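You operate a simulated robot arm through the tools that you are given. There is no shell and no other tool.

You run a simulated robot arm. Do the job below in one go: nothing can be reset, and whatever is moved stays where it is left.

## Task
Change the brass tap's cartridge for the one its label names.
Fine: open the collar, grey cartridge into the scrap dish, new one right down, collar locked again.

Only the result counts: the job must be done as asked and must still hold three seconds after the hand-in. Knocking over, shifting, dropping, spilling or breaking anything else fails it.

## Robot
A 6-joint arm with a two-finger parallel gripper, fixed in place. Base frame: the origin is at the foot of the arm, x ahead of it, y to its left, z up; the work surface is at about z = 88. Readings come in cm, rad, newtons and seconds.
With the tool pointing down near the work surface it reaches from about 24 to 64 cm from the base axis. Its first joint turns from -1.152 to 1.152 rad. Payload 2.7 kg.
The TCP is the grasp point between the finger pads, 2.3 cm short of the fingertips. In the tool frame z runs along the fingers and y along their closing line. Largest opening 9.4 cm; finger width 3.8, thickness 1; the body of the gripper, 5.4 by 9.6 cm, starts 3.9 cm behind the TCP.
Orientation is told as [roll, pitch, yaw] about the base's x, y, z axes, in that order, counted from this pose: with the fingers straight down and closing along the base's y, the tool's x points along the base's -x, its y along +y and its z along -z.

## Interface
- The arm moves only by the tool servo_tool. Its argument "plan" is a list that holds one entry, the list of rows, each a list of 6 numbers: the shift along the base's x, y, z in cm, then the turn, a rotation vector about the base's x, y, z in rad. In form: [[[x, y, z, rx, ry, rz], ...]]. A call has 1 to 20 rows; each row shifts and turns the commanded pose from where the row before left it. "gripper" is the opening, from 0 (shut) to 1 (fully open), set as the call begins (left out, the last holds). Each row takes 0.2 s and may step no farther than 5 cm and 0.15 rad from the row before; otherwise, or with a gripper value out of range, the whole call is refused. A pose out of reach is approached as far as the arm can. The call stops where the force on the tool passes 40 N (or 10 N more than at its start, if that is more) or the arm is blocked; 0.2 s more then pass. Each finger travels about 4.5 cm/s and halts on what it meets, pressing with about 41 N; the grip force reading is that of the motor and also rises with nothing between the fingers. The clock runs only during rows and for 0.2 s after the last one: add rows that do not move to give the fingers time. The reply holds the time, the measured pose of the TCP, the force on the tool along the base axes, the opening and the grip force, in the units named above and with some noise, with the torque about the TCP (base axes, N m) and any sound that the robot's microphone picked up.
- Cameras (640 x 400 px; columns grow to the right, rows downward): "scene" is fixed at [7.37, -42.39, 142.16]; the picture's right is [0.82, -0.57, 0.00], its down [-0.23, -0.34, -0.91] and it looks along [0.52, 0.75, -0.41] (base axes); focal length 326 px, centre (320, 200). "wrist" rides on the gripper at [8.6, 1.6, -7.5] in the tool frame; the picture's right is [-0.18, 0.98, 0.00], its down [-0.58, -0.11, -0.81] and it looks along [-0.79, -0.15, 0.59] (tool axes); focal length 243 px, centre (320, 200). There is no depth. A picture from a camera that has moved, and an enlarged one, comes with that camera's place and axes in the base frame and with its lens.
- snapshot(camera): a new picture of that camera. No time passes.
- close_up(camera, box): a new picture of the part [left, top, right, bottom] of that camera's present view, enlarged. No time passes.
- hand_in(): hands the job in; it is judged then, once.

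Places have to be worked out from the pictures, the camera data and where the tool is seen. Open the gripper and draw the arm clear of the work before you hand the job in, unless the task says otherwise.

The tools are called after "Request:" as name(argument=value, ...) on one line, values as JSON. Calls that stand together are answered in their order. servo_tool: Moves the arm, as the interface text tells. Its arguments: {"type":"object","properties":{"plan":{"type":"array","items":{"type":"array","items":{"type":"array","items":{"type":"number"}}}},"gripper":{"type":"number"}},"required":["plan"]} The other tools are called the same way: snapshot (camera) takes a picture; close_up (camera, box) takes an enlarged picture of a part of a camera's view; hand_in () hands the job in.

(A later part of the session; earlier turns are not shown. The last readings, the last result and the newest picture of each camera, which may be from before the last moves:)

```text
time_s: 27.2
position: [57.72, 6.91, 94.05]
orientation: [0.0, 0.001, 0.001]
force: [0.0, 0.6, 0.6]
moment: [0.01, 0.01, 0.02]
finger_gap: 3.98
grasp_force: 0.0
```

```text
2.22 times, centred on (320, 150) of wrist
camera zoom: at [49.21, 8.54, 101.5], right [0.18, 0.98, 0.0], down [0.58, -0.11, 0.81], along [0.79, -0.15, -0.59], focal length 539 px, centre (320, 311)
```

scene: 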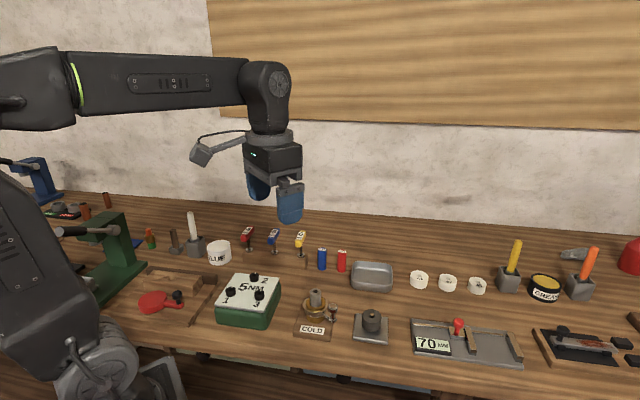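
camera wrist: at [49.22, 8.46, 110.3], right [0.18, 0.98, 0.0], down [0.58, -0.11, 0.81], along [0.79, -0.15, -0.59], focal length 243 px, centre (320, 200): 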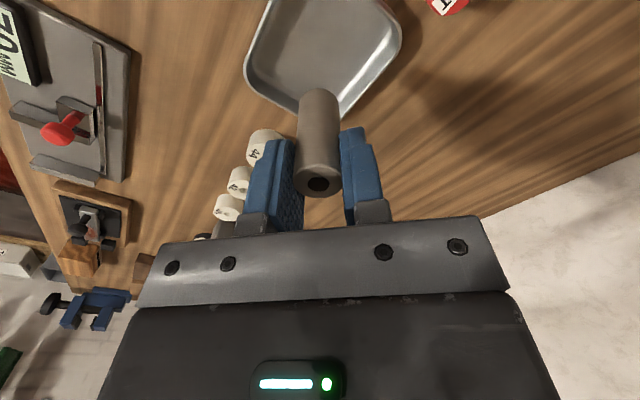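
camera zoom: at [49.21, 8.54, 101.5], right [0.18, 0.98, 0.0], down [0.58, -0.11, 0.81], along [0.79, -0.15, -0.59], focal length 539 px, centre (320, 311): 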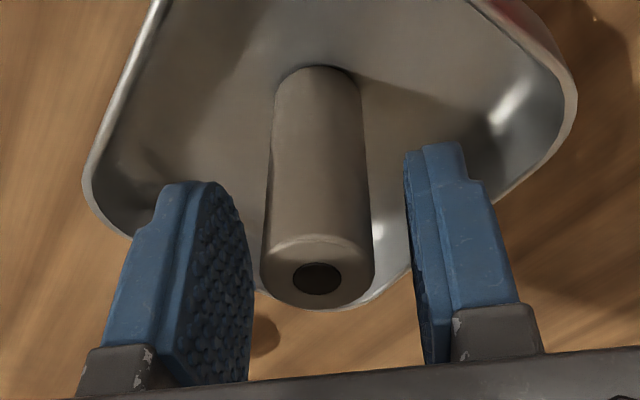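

The grey cartridge stands upright in the dish, released. I rise straight up, then go over the blue COLD cartridge (about (50.2, 18.2)), turning the tool so the fingers close across the blue–red line.

Request:
servo_tool(plan=[[[0, 0, 1, 0, 0, 0], [0, 0, 2, 0, 0, 0], [0, 0, 4, 0, 0, 0], [0, 0, 4, 0, 0, 0], [-1.25, 1.89, 0, 0, 0, -0.131], [-1.25, 1.89, 0, 0, 0, -0.131], [-1.25, 1.89, 0, 0, 0, -0.131], [-1.25, 1.89, 0, 0, 0, -0.131], [-1.25, 1.89, 0, 0, 0, -0.131], [-1.25, 1.89, 0, 0, 0, -0.13], [0, 0, 0, 0, 0, 0], [0, 0, 0, 0, 0, 0]]])

Request:
snapshot(camera="wrist")

Request:
close_up(camera="scene", box=[280, 200, 420, 310])

```text
time_s: 29.8
position: [50.36, 18.24, 104.99]
orientation: [-0.001, 0.0, -0.785]
force: [-0.6, 0.3, 0.6]
moment: [0.0, 0.03, 0.01]
finger_gap: 3.97
grasp_force: 0.0
```

```text
taken
camera wrist: at [45.47, 25.51, 112.43], right [0.83, 0.56, 0.0], down [0.33, -0.49, 0.81], along [0.45, -0.67, -0.59], focal length 243 px, centre (320, 200)
```

wrist: 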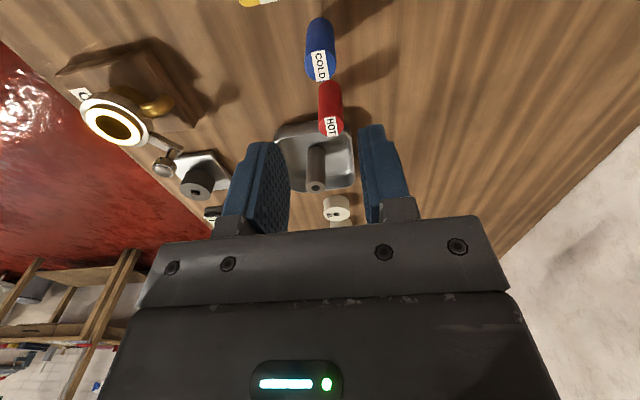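

```text
3.64 times, centred on (350, 255) of scene
camera zoom: at [7.37, -42.39, 142.16], right [0.82, -0.57, 0.0], down [-0.23, -0.34, -0.91], along [0.52, 0.75, -0.41], focal length 1184 px, centre (211, 0)
```

zoom: 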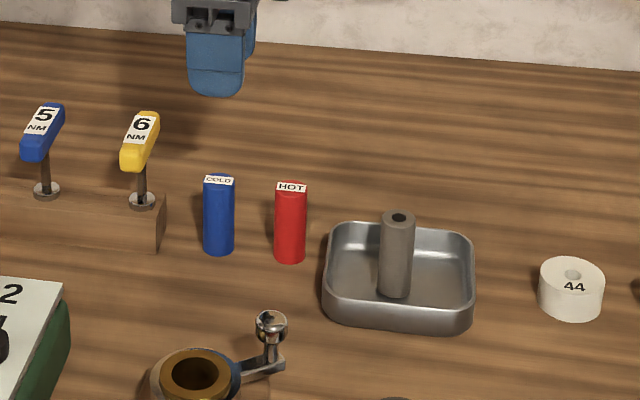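

Blue is just ahead of the tool. I take a close-up to refine its position, since this also decides how well it will line up with the tap bore.

Request:
close_up(camera="wrist", box=[270, 0, 370, 100])

Request:
close_up(camera="wrist", box=[40, 60, 200, 180])

```text
4.00 times, centred on (320, 50) of wrist
camera zoom: at [45.47, 25.51, 112.43], right [0.83, 0.56, 0.0], down [0.33, -0.49, 0.81], along [0.45, -0.67, -0.59], focal length 970 px, centre (320, 800)
```

zoom: 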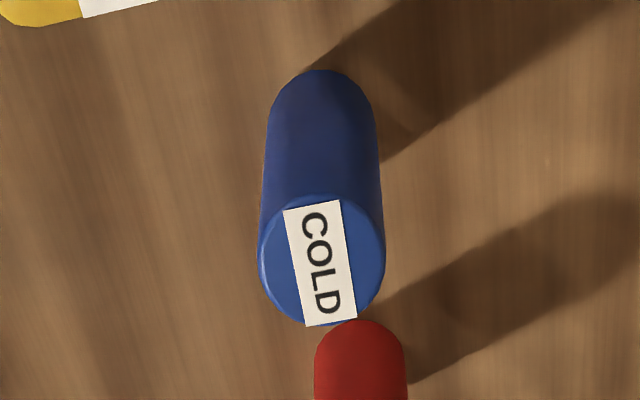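

```text
3.33 times, centred on (120, 120) of wrist
camera zoom: at [45.47, 25.51, 112.43], right [0.83, 0.56, 0.0], down [0.33, -0.49, 0.81], along [0.45, -0.67, -0.59], focal length 809 px, centre (987, 467)
```

zoom: 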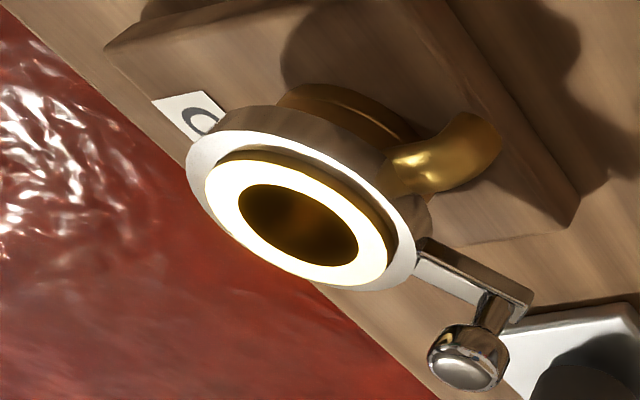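

From this nearer view the blue axis is at about (50.27, 18.57), so I shift slightly and descend with the fingers straddling it, stopping at TCP z about 93.7.

Request:
servo_tool(plan=[[[-0.13, 0.28, -2, 0, 0, 0], [0, 0, -3, 0, 0, 0], [0, 0, -2.5, 0, 0, 0], [0, 0, 0, 0, 0, 0]]])

Request:
close_up(camera="wrist", box=[220, 40, 420, 240])

Request:
close_up(camera="scene", box=[280, 210, 370, 290])

```text
time_s: 30.8
position: [50.09, 18.44, 97.44]
orientation: [0.001, -0.001, -0.785]
force: [0.3, -0.5, 0.1]
moment: [0.01, 0.0, 0.01]
finger_gap: 3.95
grasp_force: 0.0
```

```text
2.00 times, centred on (320, 140) of wrist
camera zoom: at [45.35, 25.74, 104.97], right [0.83, 0.56, 0.0], down [0.33, -0.49, 0.81], along [0.46, -0.67, -0.59], focal length 485 px, centre (320, 320)
```

zoom: 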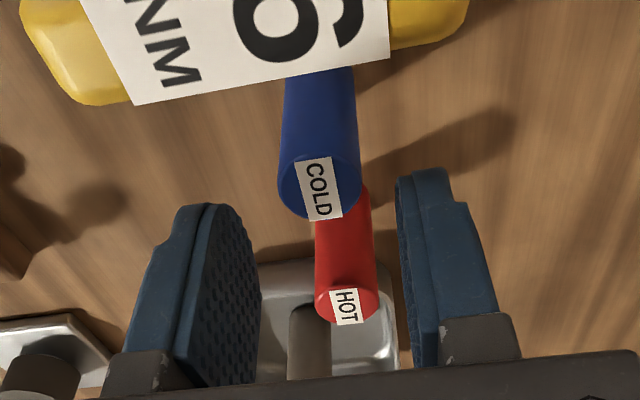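

```text
5.00 times, centred on (325, 250) of scene
camera zoom: at [7.37, -42.39, 142.16], right [0.82, -0.57, 0.0], down [-0.23, -0.34, -0.91], along [0.52, 0.75, -0.41], focal length 1627 px, centre (295, -50)
```

zoom: 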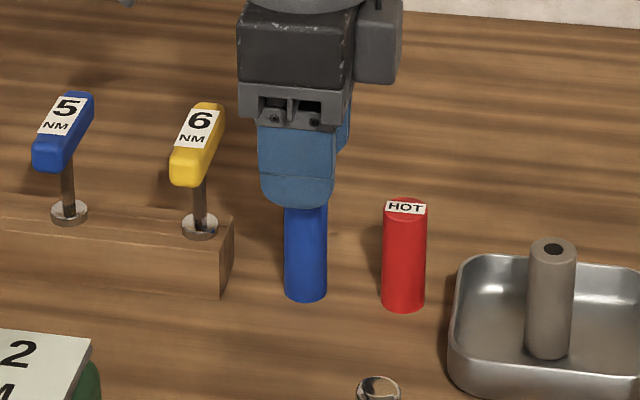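

The blue cartridge top is right under the TCP (about (50.3, 18.53)), and the 6 NM handle top near z 97.5 stays clear of the gripper. I descend the rest to TCP z about 93.7.

Request:
servo_tool(plan=[[[0, 0, -1.5, 0, 0, 0], [0, 0, -1.2, 0, 0, 0], [0, 0, -1.0, 0, 0, 0], [0, 0, 0, 0, 0, 0]]])

Request:
close_up(camera="wrist", box=[220, 60, 420, 240])

Request:
close_up(camera="scene", box=[280, 210, 370, 290])

```text
time_s: 31.8
position: [50.02, 18.5, 93.84]
orientation: [0.001, 0.0, -0.785]
force: [0.0, 0.2, 0.0]
moment: [0.01, 0.0, -0.05]
finger_gap: 3.96
grasp_force: 0.0
```

```text
2.22 times, centred on (320, 150) of wrist
camera zoom: at [45.24, 25.78, 101.27], right [0.83, 0.56, 0.0], down [0.33, -0.49, 0.81], along [0.46, -0.67, -0.59], focal length 539 px, centre (320, 311)
```

zoom: 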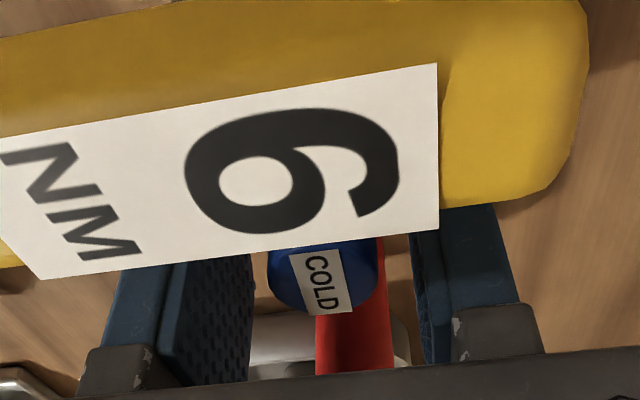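

```text
5.00 times, centred on (325, 250) of scene
camera zoom: at [7.37, -42.39, 142.16], right [0.82, -0.57, 0.0], down [-0.23, -0.34, -0.91], along [0.52, 0.75, -0.41], focal length 1627 px, centre (295, -50)
```

zoom: 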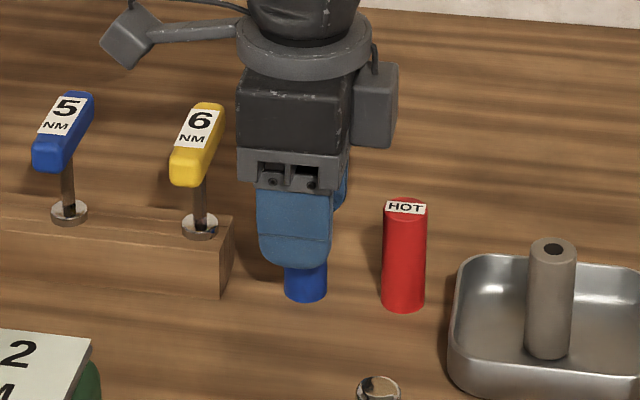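

The cartridge sits between the pads. I close the gripper on it.

Request:
servo_tool(plan=[[[0, 0, 0, 0, 0, 0], [0, 0, 0, 0, 0, 0], [0, 0, 0, 0, 0, 0], [0, 0, 0, 0, 0, 0]]], gripper=0.15)

```text
time_s: 32.8
position: [49.99, 18.54, 93.86]
orientation: [0.002, 0.0, -0.785]
force: [-0.2, 0.2, 0.5]
moment: [0.01, 0.0, -0.01]
finger_gap: 2.26
grasp_force: 40.5
```

Gripped (2.26 cm). I lift straight up well clear of the driver handle.

Request:
servo_tool(plan=[[[0, 0, 0.5, 0, 0, 0], [0, 0, 1.5, 0, 0, 0], [0, 0, 3, 0, 0, 0], [0, 0, 3, 0, 0, 0], [0, 0, 4, 0, 0, 0], [0, 0, 0, 0, 0, 0], [0, 0, 0, 0, 0, 0]]])

Request:
snapshot(camera="wrist")

Request:
snapshot(camera="scene")

```text
time_s: 34.4
position: [50.24, 18.45, 105.91]
orientation: [0.001, 0.0, -0.784]
force: [0.4, -0.2, -0.5]
moment: [0.0, -0.01, -0.02]
finger_gap: 2.23
grasp_force: 41.0
```

```text
taken
camera wrist: at [45.4, 25.71, 113.39], right [0.83, 0.56, 0.0], down [0.33, -0.49, 0.81], along [0.46, -0.67, -0.59], focal length 243 px, centre (320, 200)
```

wrist: 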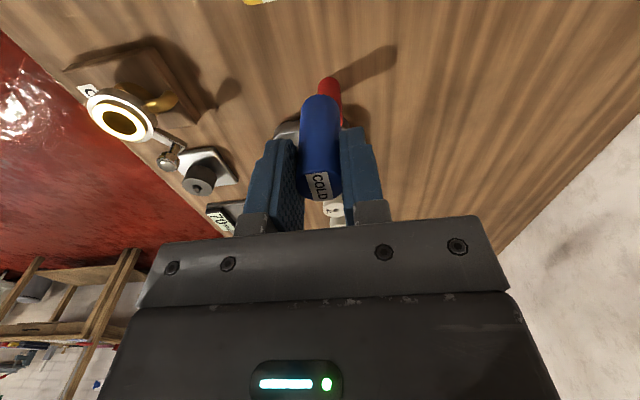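

```text
taken
```

scene: 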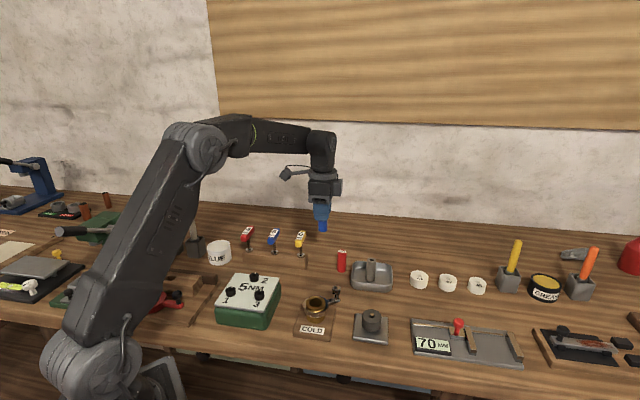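

The blue cartridge is held. I take a close-up of its top to measure how it sits relative to the tool, before going to the tap.

Request:
close_up(camera="wrist", box=[280, 80, 360, 220])

Request:
close_up(camera="scene", box=[300, 190, 345, 240])

Request:
close_up(camera="scene", box=[290, 280, 350, 345])

```text
2.86 times, centred on (320, 150) of wrist
camera zoom: at [45.4, 25.71, 113.39], right [0.83, 0.56, 0.0], down [0.33, -0.49, 0.81], along [0.46, -0.67, -0.59], focal length 693 px, centre (320, 343)
```

zoom: 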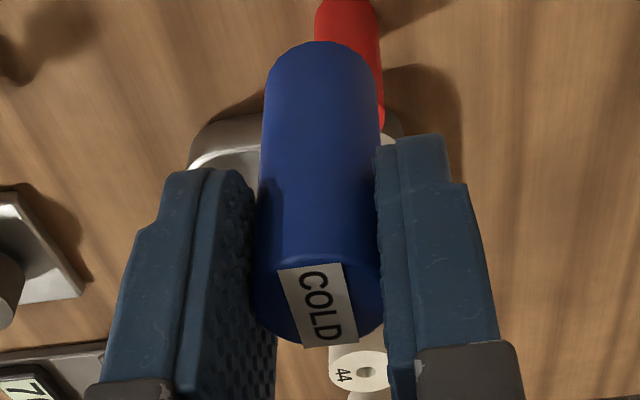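

```text
8.00 times, centred on (322, 215) of scene
camera zoom: at [7.37, -42.39, 142.16], right [0.82, -0.57, 0.0], down [-0.23, -0.34, -0.91], along [0.52, 0.75, -0.41], focal length 2604 px, centre (300, 80)
```

zoom: 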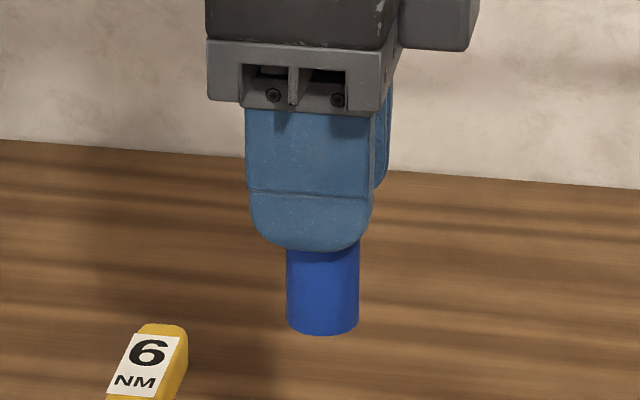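

```text
6.15 times, centred on (320, 312) of scene
camera zoom: at [7.37, -42.39, 142.16], right [0.82, -0.57, 0.0], down [-0.23, -0.34, -0.91], along [0.52, 0.75, -0.41], focal length 2003 px, centre (320, -492)
```

zoom: 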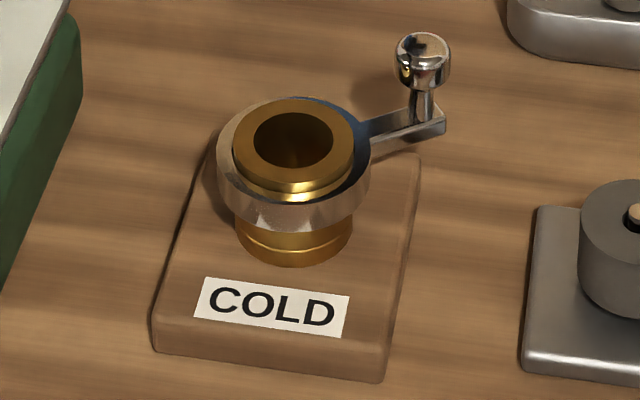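

The cartridge is centred on the TCP, with its top about 0.3 cm above it. The bore centre from both cameras is about (37.68, 2.8), rim z about 93.5; I carry the cartridge over it at a safe height.

Request:
servo_tool(plan=[[[-2.534, -3.136, 0, 0, 0, 0], [-2.534, -3.136, 0, 0, 0, 0], [-2.534, -3.136, 0, 0, 0, 0], [-2.534, -3.136, 0, 0, 0, 0], [-2.534, -3.136, 0, 0, 0, 0], [0, 0, -2, 0, 0, 0], [0, 0, 0, 0, 0, 0], [0, 0, 0, 0, 0, 0]]])

Request:
snapshot(camera="wrist")

Request:
close_up(camera="wrist", box=[260, 0, 380, 220])

Request:
close_up(camera="scene", box=[280, 240, 360, 340])

```text
time_s: 36.2
position: [37.57, 2.86, 103.62]
orientation: [0.0, -0.001, -0.783]
force: [0.7, -0.3, -0.9]
moment: [0.02, 0.02, 0.01]
finger_gap: 2.25
grasp_force: 40.8
```

```text
taken
camera wrist: at [32.76, 10.25, 111.21], right [0.83, 0.56, 0.0], down [0.33, -0.49, 0.81], along [0.46, -0.67, -0.59], focal length 243 px, centre (320, 200)
```

wrist: 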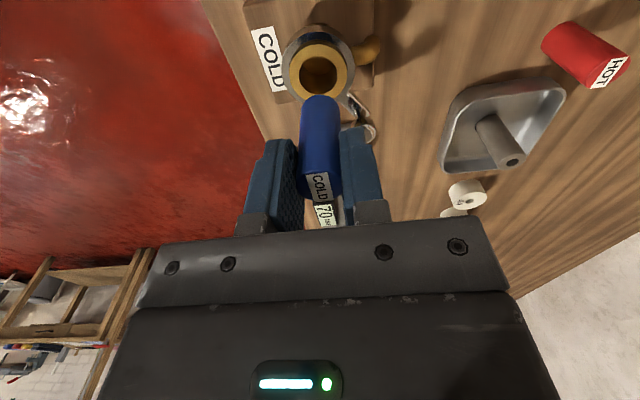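

```text
1.82 times, centred on (320, 110) of wrist
camera zoom: at [32.76, 10.25, 111.21], right [0.83, 0.56, 0.0], down [0.33, -0.49, 0.81], along [0.46, -0.67, -0.59], focal length 441 px, centre (320, 364)
```

zoom: 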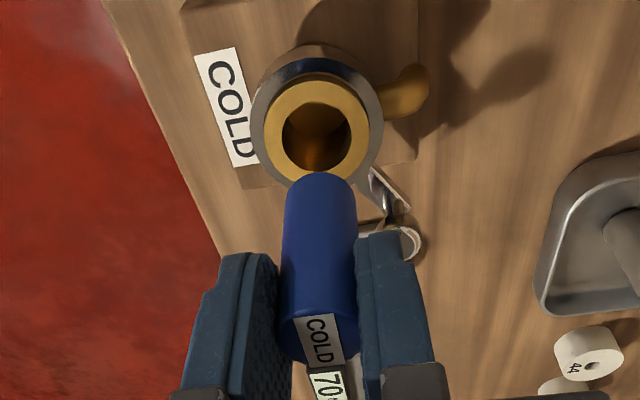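

```text
4.00 times, centred on (320, 290) of scene
camera zoom: at [7.37, -42.39, 142.16], right [0.82, -0.57, 0.0], down [-0.23, -0.34, -0.91], along [0.52, 0.75, -0.41], focal length 1302 px, centre (320, -160)
```

zoom: 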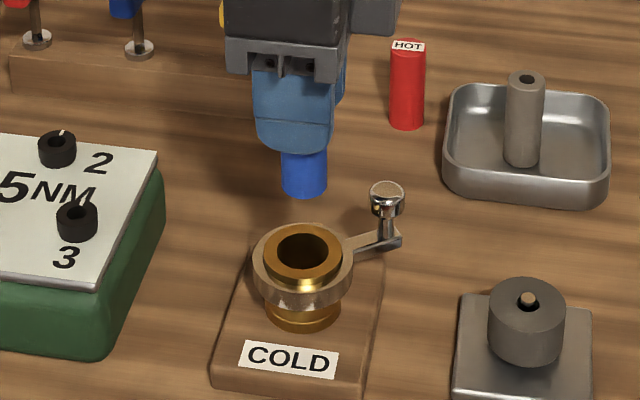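

The cartridge is nearly aligned: both views suggest a correction of roughly (-0.1, -0.03) cm. I apply it and lower to just above the rim for a last check.

Request:
servo_tool(plan=[[[-0.1, -0.03, -1.5, 0, 0, 0], [0, 0, -1.5, 0, 0, 0], [0, 0, -0.4, 0, 0, 0], [0, 0, 0, 0, 0, 0], [0, 0, 0, 0, 0, 0]]])

Request:
close_up(camera="wrist", box=[270, 20, 370, 130])

Request:
close_up(camera="scene", box=[290, 270, 350, 330])

```text
time_s: 37.4
position: [37.22, 2.76, 100.33]
orientation: [-0.001, 0.001, -0.785]
force: [-0.2, -1.1, 0.3]
moment: [-0.02, -0.01, -0.04]
finger_gap: 2.25
grasp_force: 41.1
```

```text
3.64 times, centred on (320, 75) of wrist
camera zoom: at [32.55, 10.09, 107.8], right [0.83, 0.56, 0.0], down [0.33, -0.49, 0.81], along [0.46, -0.67, -0.59], focal length 882 px, centre (320, 654)
```

zoom: 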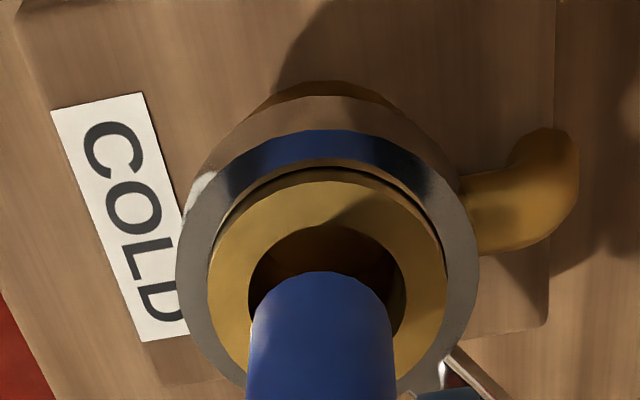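

```text
6.67 times, centred on (320, 300) of scene
camera zoom: at [7.37, -42.39, 142.16], right [0.82, -0.57, 0.0], down [-0.23, -0.34, -0.91], along [0.52, 0.75, -0.41], focal length 2170 px, centre (320, -467)
```

zoom: 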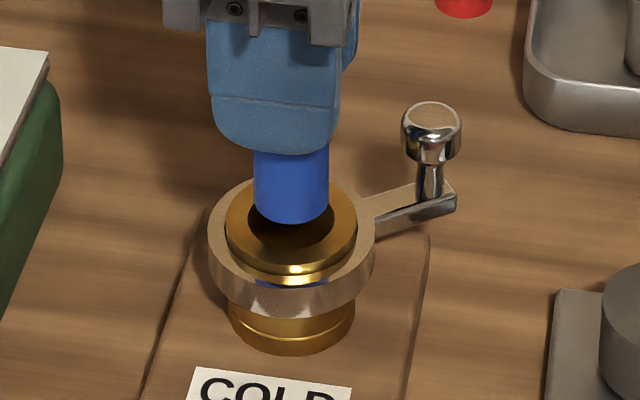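

Comparing bore and cartridge in both views, the cartridge needs about (+0.03, +0.12) cm. I correct and lower gently into the mouth of the bore, watching the force.

Request:
servo_tool(plan=[[[0.03, 0.12, 0, 0, 0, 0], [0, 0, -0.4, 0, 0, 0], [0, 0, -0.3, 0, 0, 0], [0, 0, 0, 0, 0, 0]]])

Request:
close_up(camera="wrist", box=[270, 20, 370, 130])

Request:
close_up(camera="scene", box=[290, 270, 350, 330])

```text
time_s: 38.4
position: [37.37, 2.8, 99.67]
orientation: [0.0, 0.0, -0.786]
force: [-0.7, 0.7, 0.1]
moment: [0.01, -0.01, -0.03]
finger_gap: 2.24
grasp_force: 40.9
```

```text
3.64 times, centred on (320, 75) of wrist
camera zoom: at [32.54, 10.16, 107.14], right [0.83, 0.56, 0.0], down [0.33, -0.49, 0.81], along [0.46, -0.67, -0.59], focal length 882 px, centre (320, 654)
```

zoom: 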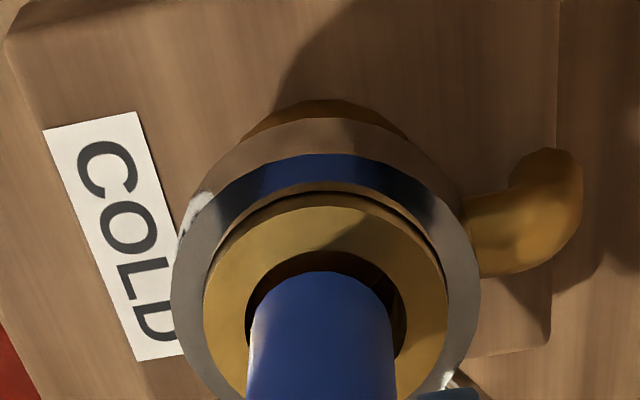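

```text
6.67 times, centred on (320, 300) of scene
camera zoom: at [7.37, -42.39, 142.16], right [0.82, -0.57, 0.0], down [-0.23, -0.34, -0.91], along [0.52, 0.75, -0.41], focal length 2170 px, centre (320, -467)
```

zoom: 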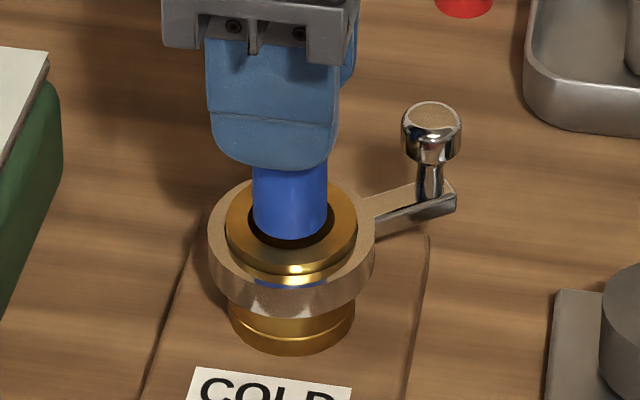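

Lateral gaps in the wrist view show the cartridge about 0.08 cm too far to one side, so I shift (+0.07, +0.06) and go down into the bore slowly.

Request:
servo_tool(plan=[[[0.07, 0.06, 0, 0, 0, 0], [0, 0, -0.25, 0, 0, 0], [0, 0, -0.25, 0, 0, 0], [0, 0, -0.2, 0, 0, 0], [0, 0, 0, 0, 0, 0]]])

Request:
close_up(camera="wrist", box=[270, 20, 370, 130])

Request:
close_up(camera="scene", box=[290, 270, 350, 330])

```text
time_s: 39.6
position: [37.26, 2.99, 98.9]
orientation: [-0.001, 0.0, -0.786]
force: [1.2, -0.4, 0.6]
moment: [0.02, 0.04, 0.03]
finger_gap: 2.24
grasp_force: 41.0
```

```text
3.64 times, centred on (320, 75) of wrist
camera zoom: at [32.58, 10.22, 106.47], right [0.83, 0.56, 0.0], down [0.33, -0.49, 0.81], along [0.46, -0.67, -0.59], focal length 882 px, centre (320, 654)
```

zoom: 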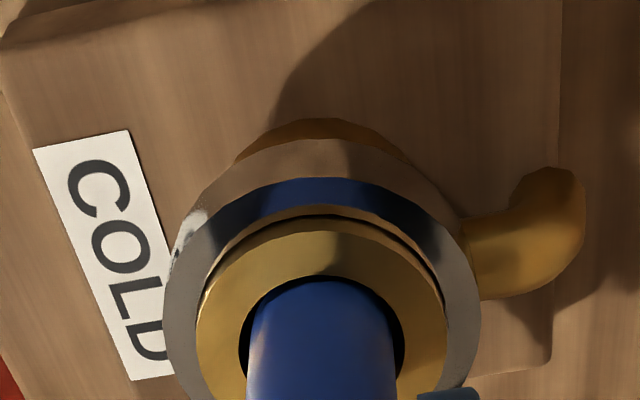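

```text
6.67 times, centred on (320, 300) of scene
camera zoom: at [7.37, -42.39, 142.16], right [0.82, -0.57, 0.0], down [-0.23, -0.34, -0.91], along [0.52, 0.75, -0.41], focal length 2170 px, centre (320, -467)
```

zoom: 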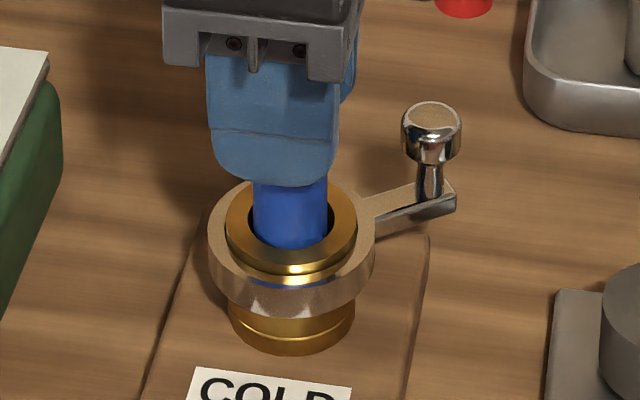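

The cartridge is in the mouth, with even gaps on both sides and no contact force. I continue down in moderate steps toward the seated depth.

Request:
servo_tool(plan=[[[0, 0, -0.3, 0, 0, 0], [0, 0, -0.3, 0, 0, 0], [0, 0, -0.3, 0, 0, 0], [0, 0, -0.3, 0, 0, 0], [0, 0, 0, 0, 0, 0]]])

```text
time_s: 40.8
position: [37.47, 2.99, 97.69]
orientation: [-0.001, -0.002, -0.784]
force: [-0.1, -0.6, -0.1]
moment: [0.02, -0.04, 0.01]
finger_gap: 2.25
grasp_force: 40.7
```

Still no resistance. I continue with another 0.9 cm in small steps.

Request:
servo_tool(plan=[[[0, 0, -0.3, 0, 0, 0], [0, 0, -0.3, 0, 0, 0], [0, 0, -0.3, 0, 0, 0], [0, 0, 0, 0, 0, 0]]])

Request:
close_up(camera="wrist", box=[270, 20, 370, 130])

Request:
close_up(camera="scene", box=[290, 270, 350, 330])

```text
time_s: 41.8
position: [37.43, 3.02, 96.93]
orientation: [-0.002, -0.001, -0.786]
force: [-0.3, 0.1, -0.2]
moment: [-0.01, -0.01, -0.01]
finger_gap: 2.26
grasp_force: 41.0
```

```text
3.64 times, centred on (320, 75) of wrist
camera zoom: at [32.62, 10.28, 104.42], right [0.83, 0.56, 0.0], down [0.33, -0.49, 0.81], along [0.46, -0.67, -0.59], focal length 882 px, centre (320, 654)
```

zoom: 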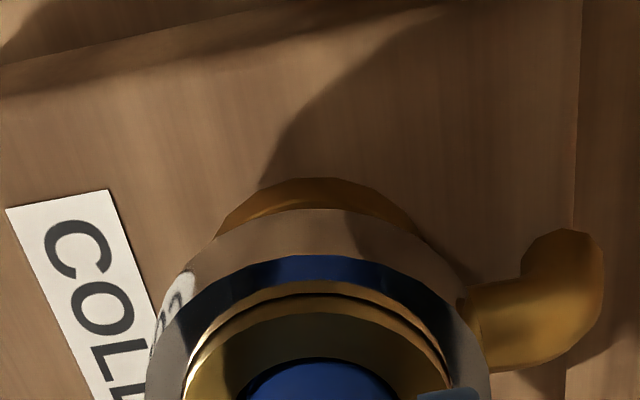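

```text
6.67 times, centred on (320, 300) of scene
camera zoom: at [7.37, -42.39, 142.16], right [0.82, -0.57, 0.0], down [-0.23, -0.34, -0.91], along [0.52, 0.75, -0.41], focal length 2170 px, centre (320, -467)
```

zoom: 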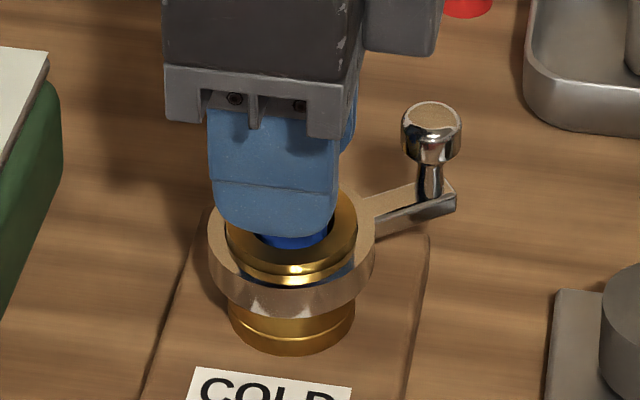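

Fingertips are about 1 cm above the rim and there's no resistance yet. I go on in finer steps to feel for the seat.

Request:
servo_tool(plan=[[[0, 0, -0.15, 0, 0, 0], [0, 0, -0.15, 0, 0, 0], [0, 0, 0, 0, 0, 0]]])

Request:
servo_tool(plan=[[[0, 0, -0.1, 0, 0, 0], [0, 0, -0.1, 0, 0, 0], [0, 0, 0, 0, 0, 0]]])

```text
time_s: 42.6
position: [37.48, 2.93, 96.69]
orientation: [0.001, 0.0, -0.785]
force: [0.0, -0.5, -0.8]
moment: [0.0, -0.02, -0.01]
finger_gap: 2.24
grasp_force: 40.8
```

```text
time_s: 43.4
position: [37.41, 2.88, 96.42]
orientation: [0.0, 0.0, -0.786]
force: [-0.7, 0.6, 1.0]
moment: [-0.04, 0.02, 0.04]
finger_gap: 2.23
grasp_force: 40.9
```

At z 96.4 with maybe a hint of contact. I continue with 0.08 cm steps.

Request:
servo_tool(plan=[[[0, 0, -0.08, 0, 0, 0], [0, 0, -0.08, 0, 0, 0], [0, 0, 0, 0, 0, 0]]])

Request:
close_up(camera="scene", box=[290, 270, 350, 330])

```text
time_s: 44.2
position: [37.47, 2.84, 96.45]
orientation: [0.0, 0.0, -0.787]
force: [-7.2, 0.1, 23.5]
moment: [0.09, 0.44, 0.01]
finger_gap: 2.25
grasp_force: 40.5
```

```text
6.67 times, centred on (320, 300) of scene
camera zoom: at [7.32, -42.39, 142.16], right [0.82, -0.57, 0.0], down [-0.23, -0.34, -0.91], along [0.52, 0.75, -0.41], focal length 2170 px, centre (320, -467)
```

zoom: 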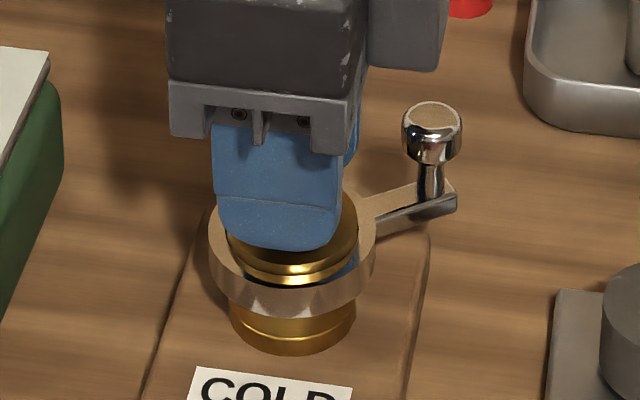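

The force jumped to 23 N right about at the expected seated depth (cartridge top about z 96.6). I ease off a little, release, and look.

Request:
servo_tool(plan=[[[0, 0, 0.08, 0, 0, 0], [0, 0, 0, 0, 0, 0]]])

Request:
servo_tool(plan=[[[0, 0, 0, 0, 0, 0], [0, 0, 0, 0, 0, 0], [0, 0, 0, 0, 0, 0]]], gripper=0.42)

Request:
servo_tool(plan=[[[0, 0, 1, 0, 0, 0], [0, 0, 2, 0, 0, 0], [0, 0, 3, 0, 0, 0], [0, 0, 2, 0, 0, 0], [0, 0, 0, 0, 0, 0]]])

Request:
close_up(camera="scene", box=[296, 282, 346, 342])

Request:
snapshot(camera="wrist")

```text
time_s: 44.8
position: [37.36, 3.01, 96.39]
orientation: [0.003, -0.002, -0.786]
force: [-0.1, -2.3, 18.2]
moment: [-0.08, 0.12, 0.0]
finger_gap: 2.25
grasp_force: 41.1
```

```text
time_s: 45.6
position: [37.43, 2.96, 96.35]
orientation: [-0.001, 0.0, -0.785]
force: [-0.5, 0.5, -0.3]
moment: [0.01, 0.02, -0.01]
finger_gap: 3.94
grasp_force: 0.1
```

```text
time_s: 46.8
position: [37.38, 2.76, 104.41]
orientation: [0.0, 0.001, -0.785]
force: [-0.3, 0.9, -0.2]
moment: [-0.05, 0.02, -0.02]
finger_gap: 3.96
grasp_force: 0.1
```

```text
6.67 times, centred on (321, 312) of scene
camera zoom: at [7.37, -42.39, 142.16], right [0.82, -0.57, 0.0], down [-0.23, -0.34, -0.91], along [0.52, 0.75, -0.41], focal length 2170 px, centre (313, -547)
```

zoom: 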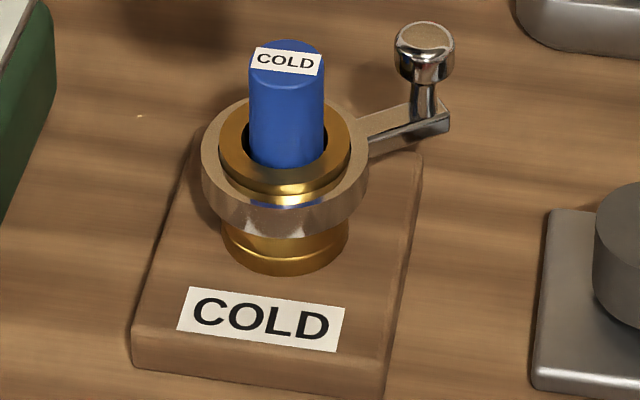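

```text
taken
camera wrist: at [32.6, 10.16, 111.83], right [0.83, 0.56, 0.0], down [0.33, -0.49, 0.81], along [0.46, -0.67, -0.59], focal length 243 px, centre (320, 200)
```

wrist: 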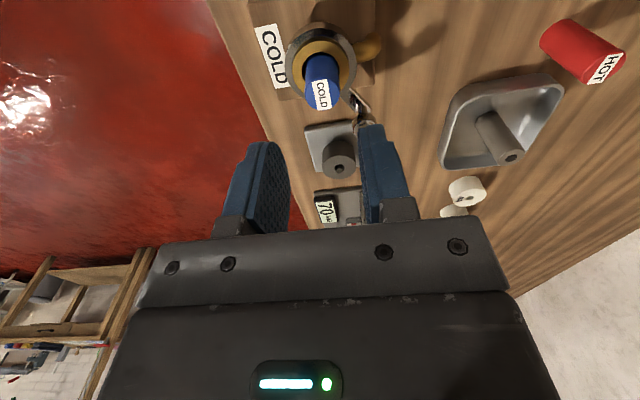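

The blue cartridge's top is at exactly the same picture height as the grey one's was, so it looks fully down. To be sure, I close the fingers and press gently on its top, feeling where it resists.

Request:
servo_tool(plan=[[[0.1, 0, 0, 0, 0, 0], [0, 0, 0, 0, 0, 0], [0, 0, 0, 0, 0, 0], [0, 0, 0, 0, 0, 0], [0, 0, -2, 0, 0, 0], [0, 0, -2, 0, 0, 0], [0, 0, -0.9, 0, 0, 0], [0, 0, 0, 0, 0, 0]]], gripper=0.0)

Request:
close_up(camera="scene", box=[290, 260, 350, 330])

```text
time_s: 48.6
position: [37.54, 3.07, 99.52]
orientation: [0.0, -0.001, -0.787]
force: [0.4, 0.5, -0.3]
moment: [0.0, -0.03, -0.02]
finger_gap: 0.0
grasp_force: 40.8
```

```text
5.71 times, centred on (320, 295) of scene
camera zoom: at [7.37, -42.39, 142.16], right [0.82, -0.57, 0.0], down [-0.23, -0.34, -0.91], along [0.52, 0.75, -0.41], focal length 1860 px, centre (320, -343)
```

zoom: 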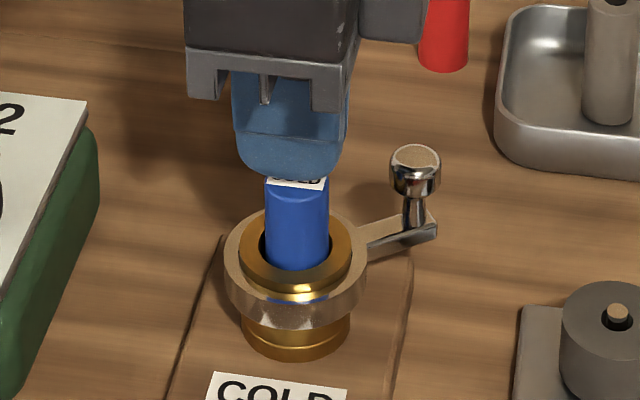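

The closed fingertips are about 0.6 cm above the top, centred. I press down in small steps until I feel resistance.

Request:
servo_tool(plan=[[[0, 0, -0.2, 0, 0, 0], [0, 0, -0.15, 0, 0, 0], [0, 0, -0.1, 0, 0, 0], [0, 0, 0, 0, 0, 0]]])

Request:
servo_tool(plan=[[[0, 0, -0.08, 0, 0, 0], [0, 0, -0.08, 0, 0, 0], [0, 0, 0, 0, 0, 0]]])

```text
time_s: 49.6
position: [37.51, 2.98, 98.98]
orientation: [0.001, 0.0, -0.786]
force: [0.3, 0.5, -0.8]
moment: [-0.03, 0.03, 0.02]
finger_gap: 0.0
grasp_force: 41.0
```

```text
time_s: 50.4
position: [37.57, 2.99, 98.84]
orientation: [0.001, -0.001, -0.786]
force: [-2.1, -1.7, 9.2]
moment: [-0.04, 0.02, -0.01]
finger_gap: 0.01
grasp_force: 41.3
```

Contact at fingertip height 96.5, matching the grey cartridge's seated height. One firmer press of 0.1 cm to be certain.

Request:
servo_tool(plan=[[[0, 0, -0.06, 0, 0, 0], [0, 0, -0.05, 0, 0, 0], [0, 0, 0, 0, 0, 0]]])

```text
time_s: 51.2
position: [37.59, 2.96, 98.91]
orientation: [0.0, -0.004, -0.786]
force: [-4.6, -0.9, 31.4]
moment: [-0.07, 0.07, -0.03]
finger_gap: 0.0
grasp_force: 41.3
```

31 N with no further travel: the cartridge is hard on its seat. I rise, then move over the collar knob at about (42.69, 2.13), turned for a tangential grip.

Request:
servo_tool(plan=[[[0, 0, 1, 0, 0, 0], [0, 0, 2, 0, 0, 0], [0, 0, 2.7, 0, 0, 0], [0, 0, 0, 0, 0, 0]]])

Request:
servo_tool(plan=[[[1.028, -0.17, 0, 0, 0, 0.129], [1.028, -0.17, 0, 0, 0, 0.129], [1.028, -0.17, 0, 0, 0, 0.129], [1.028, -0.17, 0, 0, 0, 0.129], [1.028, -0.17, 0, 0, 0, 0.126], [0, 0, 0, 0, 0, 0], [0, 0, 0, 0, 0, 0]]], gripper=0.37)

Request:
snapshot(camera="wrist")

Request:
close_up(camera="scene", box=[290, 250, 370, 340])

```text
time_s: 52.2
position: [37.56, 2.91, 104.42]
orientation: [-0.004, -0.002, -0.784]
force: [0.3, 0.6, 0.4]
moment: [0.05, 0.0, -0.01]
finger_gap: 0.0
grasp_force: 41.2
```

```text
time_s: 53.8
position: [42.67, 2.08, 104.38]
orientation: [0.001, 0.001, -0.142]
force: [0.7, 0.9, 0.8]
moment: [0.01, -0.01, 0.0]
finger_gap: 3.51
grasp_force: 0.1
```

```text
taken
camera wrist: at [34.44, 4.89, 111.82], right [0.32, 0.95, 0.0], down [0.56, -0.19, 0.81], along [0.76, -0.26, -0.59], focal length 243 px, centre (320, 200)
```

wrist: 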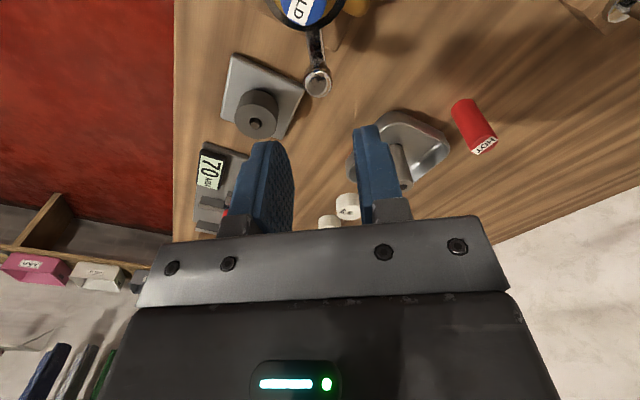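

```text
4.44 times, centred on (330, 295) of scene
camera zoom: at [7.37, -42.39, 142.16], right [0.82, -0.57, 0.0], down [-0.23, -0.34, -0.91], along [0.52, 0.75, -0.41], focal length 1446 px, centre (276, -222)
```

zoom: 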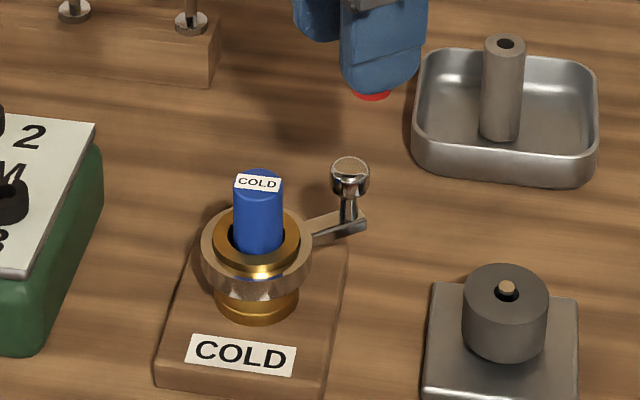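

The knob is well inside the finger opening. I descend to the same working height as before (TCP z about 95.4).

Request:
servo_tool(plan=[[[0, -0.1, -2.5, 0, 0, 0], [0, 0, -2.5, 0, 0, 0], [0, 0, -2.5, 0, 0, 0], [0, 0, -1.5, 0, 0, 0], [0, 0, 0, 0, 0, 0]]])

Request:
close_up(camera="wrist", box=[220, 40, 420, 240])

Request:
close_up(camera="scene", box=[290, 250, 370, 340])

```text
time_s: 55.0
position: [42.54, 1.81, 95.46]
orientation: [0.0, 0.0, -0.144]
force: [-0.2, -0.1, 0.0]
moment: [-0.02, -0.02, 0.03]
finger_gap: 3.46
grasp_force: 0.1
```

```text
2.00 times, centred on (320, 140) of wrist
camera zoom: at [34.45, 4.66, 102.98], right [0.32, 0.95, 0.0], down [0.56, -0.19, 0.81], along [0.76, -0.26, -0.59], focal length 485 px, centre (320, 320)
```

zoom: 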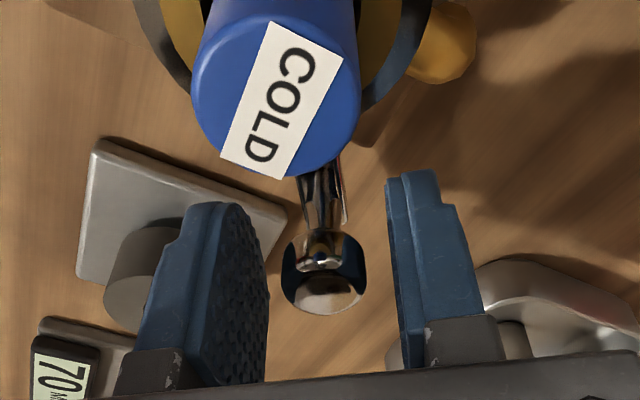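

```text
4.44 times, centred on (330, 295) of scene
camera zoom: at [7.37, -42.39, 142.16], right [0.82, -0.57, 0.0], down [-0.23, -0.34, -0.91], along [0.52, 0.75, -0.41], focal length 1446 px, centre (276, -222)
```

zoom: 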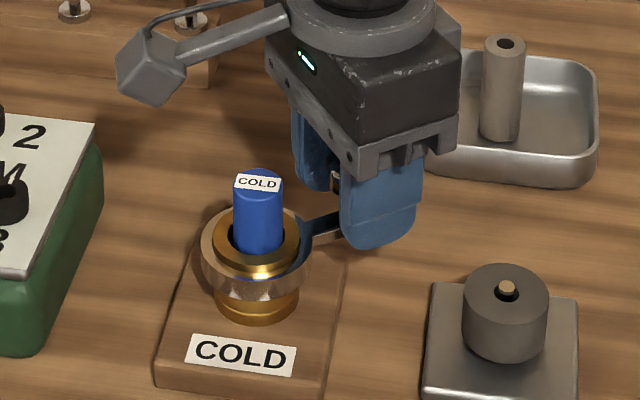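

The knob is centred. I narrow the fingers and swing the lever back clockwise along the same arc, first about 40°.

Request:
servo_tool(plan=[[[0, 0, 0, 0, 0, 0], [0, 0, 0, 0, 0, 0], [-0.097, -0.493, 0, 0, 0, -0.1], [-0.144, -0.48, 0, 0, 0, -0.1], [-0.193, -0.464, 0, 0, 0, -0.1], [-0.237, -0.442, 0, 0, 0, -0.1], [-0.28, -0.416, 0, 0, 0, -0.1], [-0.321, -0.386, 0, 0, 0, -0.1], [0, 0, 0, 0, 0, 0]]], gripper=0.24)

Request:
close_up(camera="wrist", box=[220, 40, 420, 240])

Request:
close_up(camera="scene", box=[290, 250, 370, 340])

```text
time_s: 57.0
position: [41.44, -0.81, 95.4]
orientation: [0.0, 0.001, -0.746]
force: [1.0, -0.5, -0.1]
moment: [0.01, -0.02, -0.02]
finger_gap: 2.28
grasp_force: 0.0
```

```text
2.00 times, centred on (320, 140) of wrist
camera zoom: at [36.36, 6.31, 102.92], right [0.8, 0.6, 0.0], down [0.35, -0.47, 0.81], along [0.48, -0.65, -0.59], focal length 485 px, centre (320, 320)
```

zoom: 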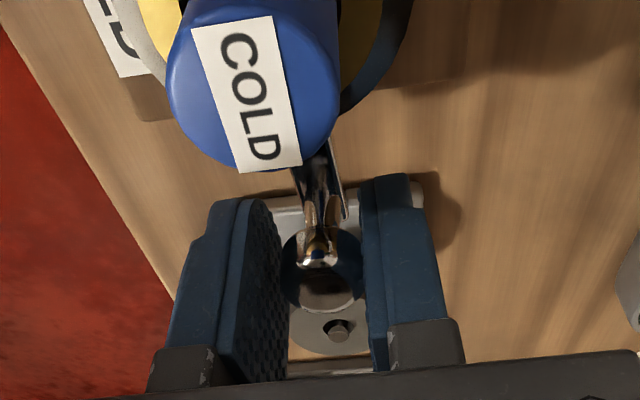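

```text
4.44 times, centred on (330, 295) of scene
camera zoom: at [7.37, -42.39, 142.16], right [0.82, -0.57, 0.0], down [-0.23, -0.34, -0.91], along [0.52, 0.75, -0.41], focal length 1446 px, centre (276, -222)
```

zoom: 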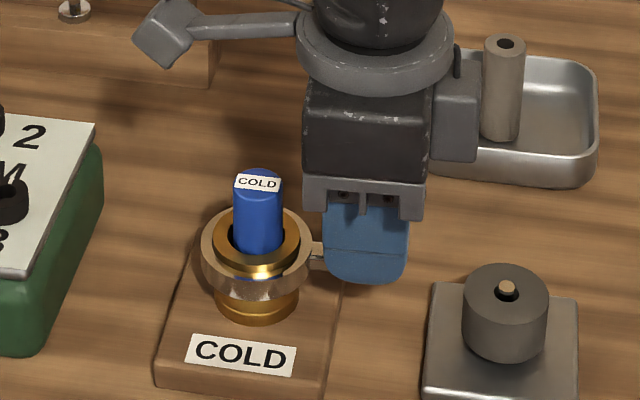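

The lever follows with little force. I continue the clockwise swing toward the original locked angle.

Request:
servo_tool(plan=[[[-0.358, -0.352, 0, 0, 0, -0.1], [-0.391, -0.315, 0, 0, 0, -0.1], [-0.42, -0.274, 0, 0, 0, -0.1], [-0.446, -0.231, 0, 0, 0, -0.1], [-0.466, -0.185, 0, 0, 0, -0.1], [0, 0, 0, 0, 0, 0]]])

```text
time_s: 58.4
position: [39.35, -2.05, 95.46]
orientation: [0.001, 0.001, -1.245]
force: [0.2, 0.0, 0.5]
moment: [0.03, 0.01, 0.01]
finger_gap: 2.23
grasp_force: 0.7
```

Still free. I go on by smaller steps past the original lever angle until I feel the stop.

Request:
servo_tool(plan=[[[-0.243, -0.075, 0, 0, 0, -0.05], [-0.24, -0.062, 0, 0, 0, -0.05], [-0.248, -0.05, 0, 0, 0, -0.05], [0, 0, 0, 0, 0, 0]]])

Request:
close_up(camera="wrist", box=[220, 40, 420, 240])

```text
time_s: 59.4
position: [38.66, -2.21, 95.45]
orientation: [0.002, 0.0, -1.394]
force: [0.2, 0.2, -0.3]
moment: [0.0, -0.02, 0.0]
finger_gap: 2.26
grasp_force: 0.2
```

```text
2.00 times, centred on (320, 140) of wrist
camera zoom: at [38.91, 6.54, 102.89], right [1.0, -0.01, 0.0], down [0.0, -0.59, 0.81], along [-0.01, -0.81, -0.59], focal length 485 px, centre (320, 320)
```

zoom: 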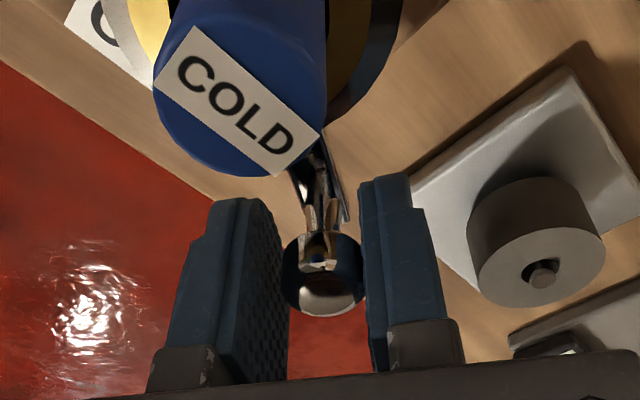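

Near the original angle but the knob still trails in the slack. I push on in small steps to feel the locked stop.

Request:
servo_tool(plan=[[[-0.248, -0.04, 0, 0, 0, -0.05], [0, 0, 0, 0, 0, 0]]])

Request:
servo_tool(plan=[[[-0.149, -0.016, 0, 0, 0, -0.03], [0, 0, 0, 0, 0, 0]]])

```text
time_s: 60.0
position: [38.33, -2.28, 95.42]
orientation: [-0.001, 0.0, -1.443]
force: [-0.1, 0.2, -0.3]
moment: [0.01, 0.01, 0.0]
finger_gap: 2.28
grasp_force: 0.7
```

```text
time_s: 60.6
position: [38.2, -2.35, 95.5]
orientation: [0.001, 0.0, -1.473]
force: [1.6, 0.9, -0.4]
moment: [0.03, 0.0, 0.01]
finger_gap: 2.3
grasp_force: 0.9
```

Force just starts to rise (1.6 N in x). A bit more push in small steps.

Request:
servo_tool(plan=[[[-0.15, -0.012, 0, 0, 0, -0.03], [0, 0, 0, 0, 0, 0]]])

Request:
close_up(camera="wrist", box=[220, 40, 420, 240])

Request:
close_up(camera="scene", box=[290, 250, 370, 340])

```text
time_s: 61.2
position: [38.1, -2.32, 95.42]
orientation: [0.001, 0.001, -1.503]
force: [5.8, 0.9, 0.5]
moment: [0.06, -0.01, 0.01]
finger_gap: 2.55
grasp_force: 3.2
```

```text
2.00 times, centred on (320, 140) of wrist
camera zoom: at [39.27, 6.47, 102.95], right [0.99, -0.12, 0.0], down [-0.07, -0.59, 0.81], along [-0.09, -0.8, -0.59], focal length 485 px, centre (320, 320)
```

zoom: 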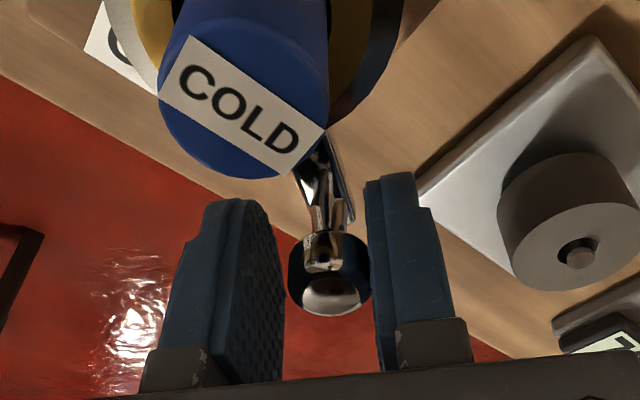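

```text
4.44 times, centred on (330, 295) of scene
camera zoom: at [7.39, -42.39, 142.16], right [0.82, -0.57, 0.0], down [-0.23, -0.34, -0.91], along [0.52, 0.75, -0.41], focal length 1446 px, centre (276, -222)
```

zoom: 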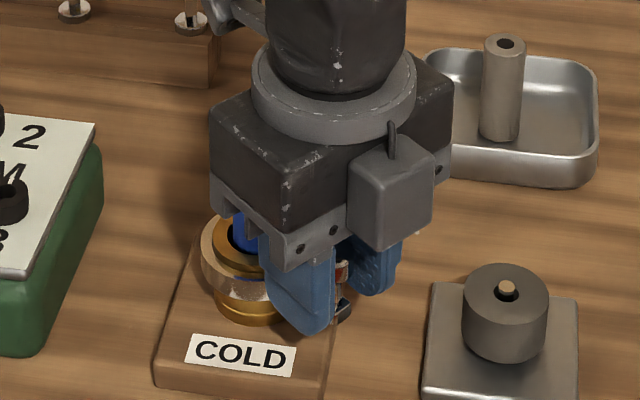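

The fingers are being pushed open (2.55 cm), so the lever is at its stop near the original angle. I press slightly more to be sure it's home.

Request:
servo_tool(plan=[[[-0.2, -0.01, 0, 0, 0, 0], [-0.15, 0, 0, 0, 0, 0], [0, 0, 0, 0, 0, 0]]])

```text
time_s: 62.0
position: [37.78, -2.33, 95.42]
orientation: [0.003, 0.001, -1.501]
force: [17.6, -2.5, 2.1]
moment: [0.04, -0.07, -0.11]
finger_gap: 3.02
grasp_force: 9.2
```

Hard stop at about 18 N: the collar is closed. I back off, open the fingers and check the lever before rising.

Request:
servo_tool(plan=[[[0.3, 0.02, 0, 0, 0, 0], [0.35, 0.03, 0, 0, 0, 0], [0, 0, 0, 0, 0, 0], [0, 0, 0, 0, 0, 0]]], gripper=0.37)

Request:
close_up(camera="wrist", box=[220, 40, 420, 240])

```text
time_s: 63.0
position: [38.2, -2.33, 95.44]
orientation: [0.0, 0.001, -1.502]
force: [0.1, -0.4, -0.3]
moment: [0.01, 0.02, 0.02]
finger_gap: 3.48
grasp_force: 0.1
```

```text
2.00 times, centred on (320, 140) of wrist
camera zoom: at [39.5, 6.48, 102.94], right [0.99, -0.12, 0.0], down [-0.07, -0.59, 0.81], along [-0.1, -0.8, -0.59], focal length 485 px, centre (320, 320)
```

zoom: 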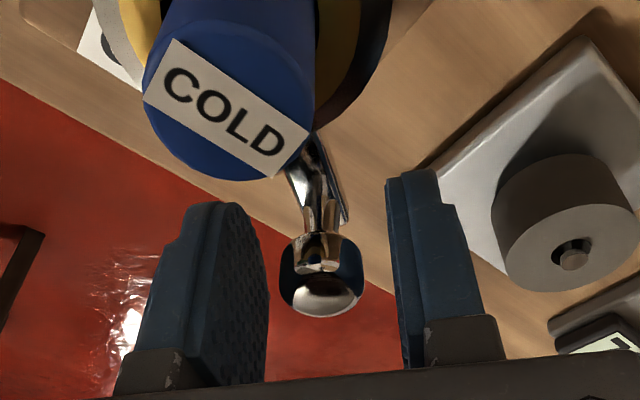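

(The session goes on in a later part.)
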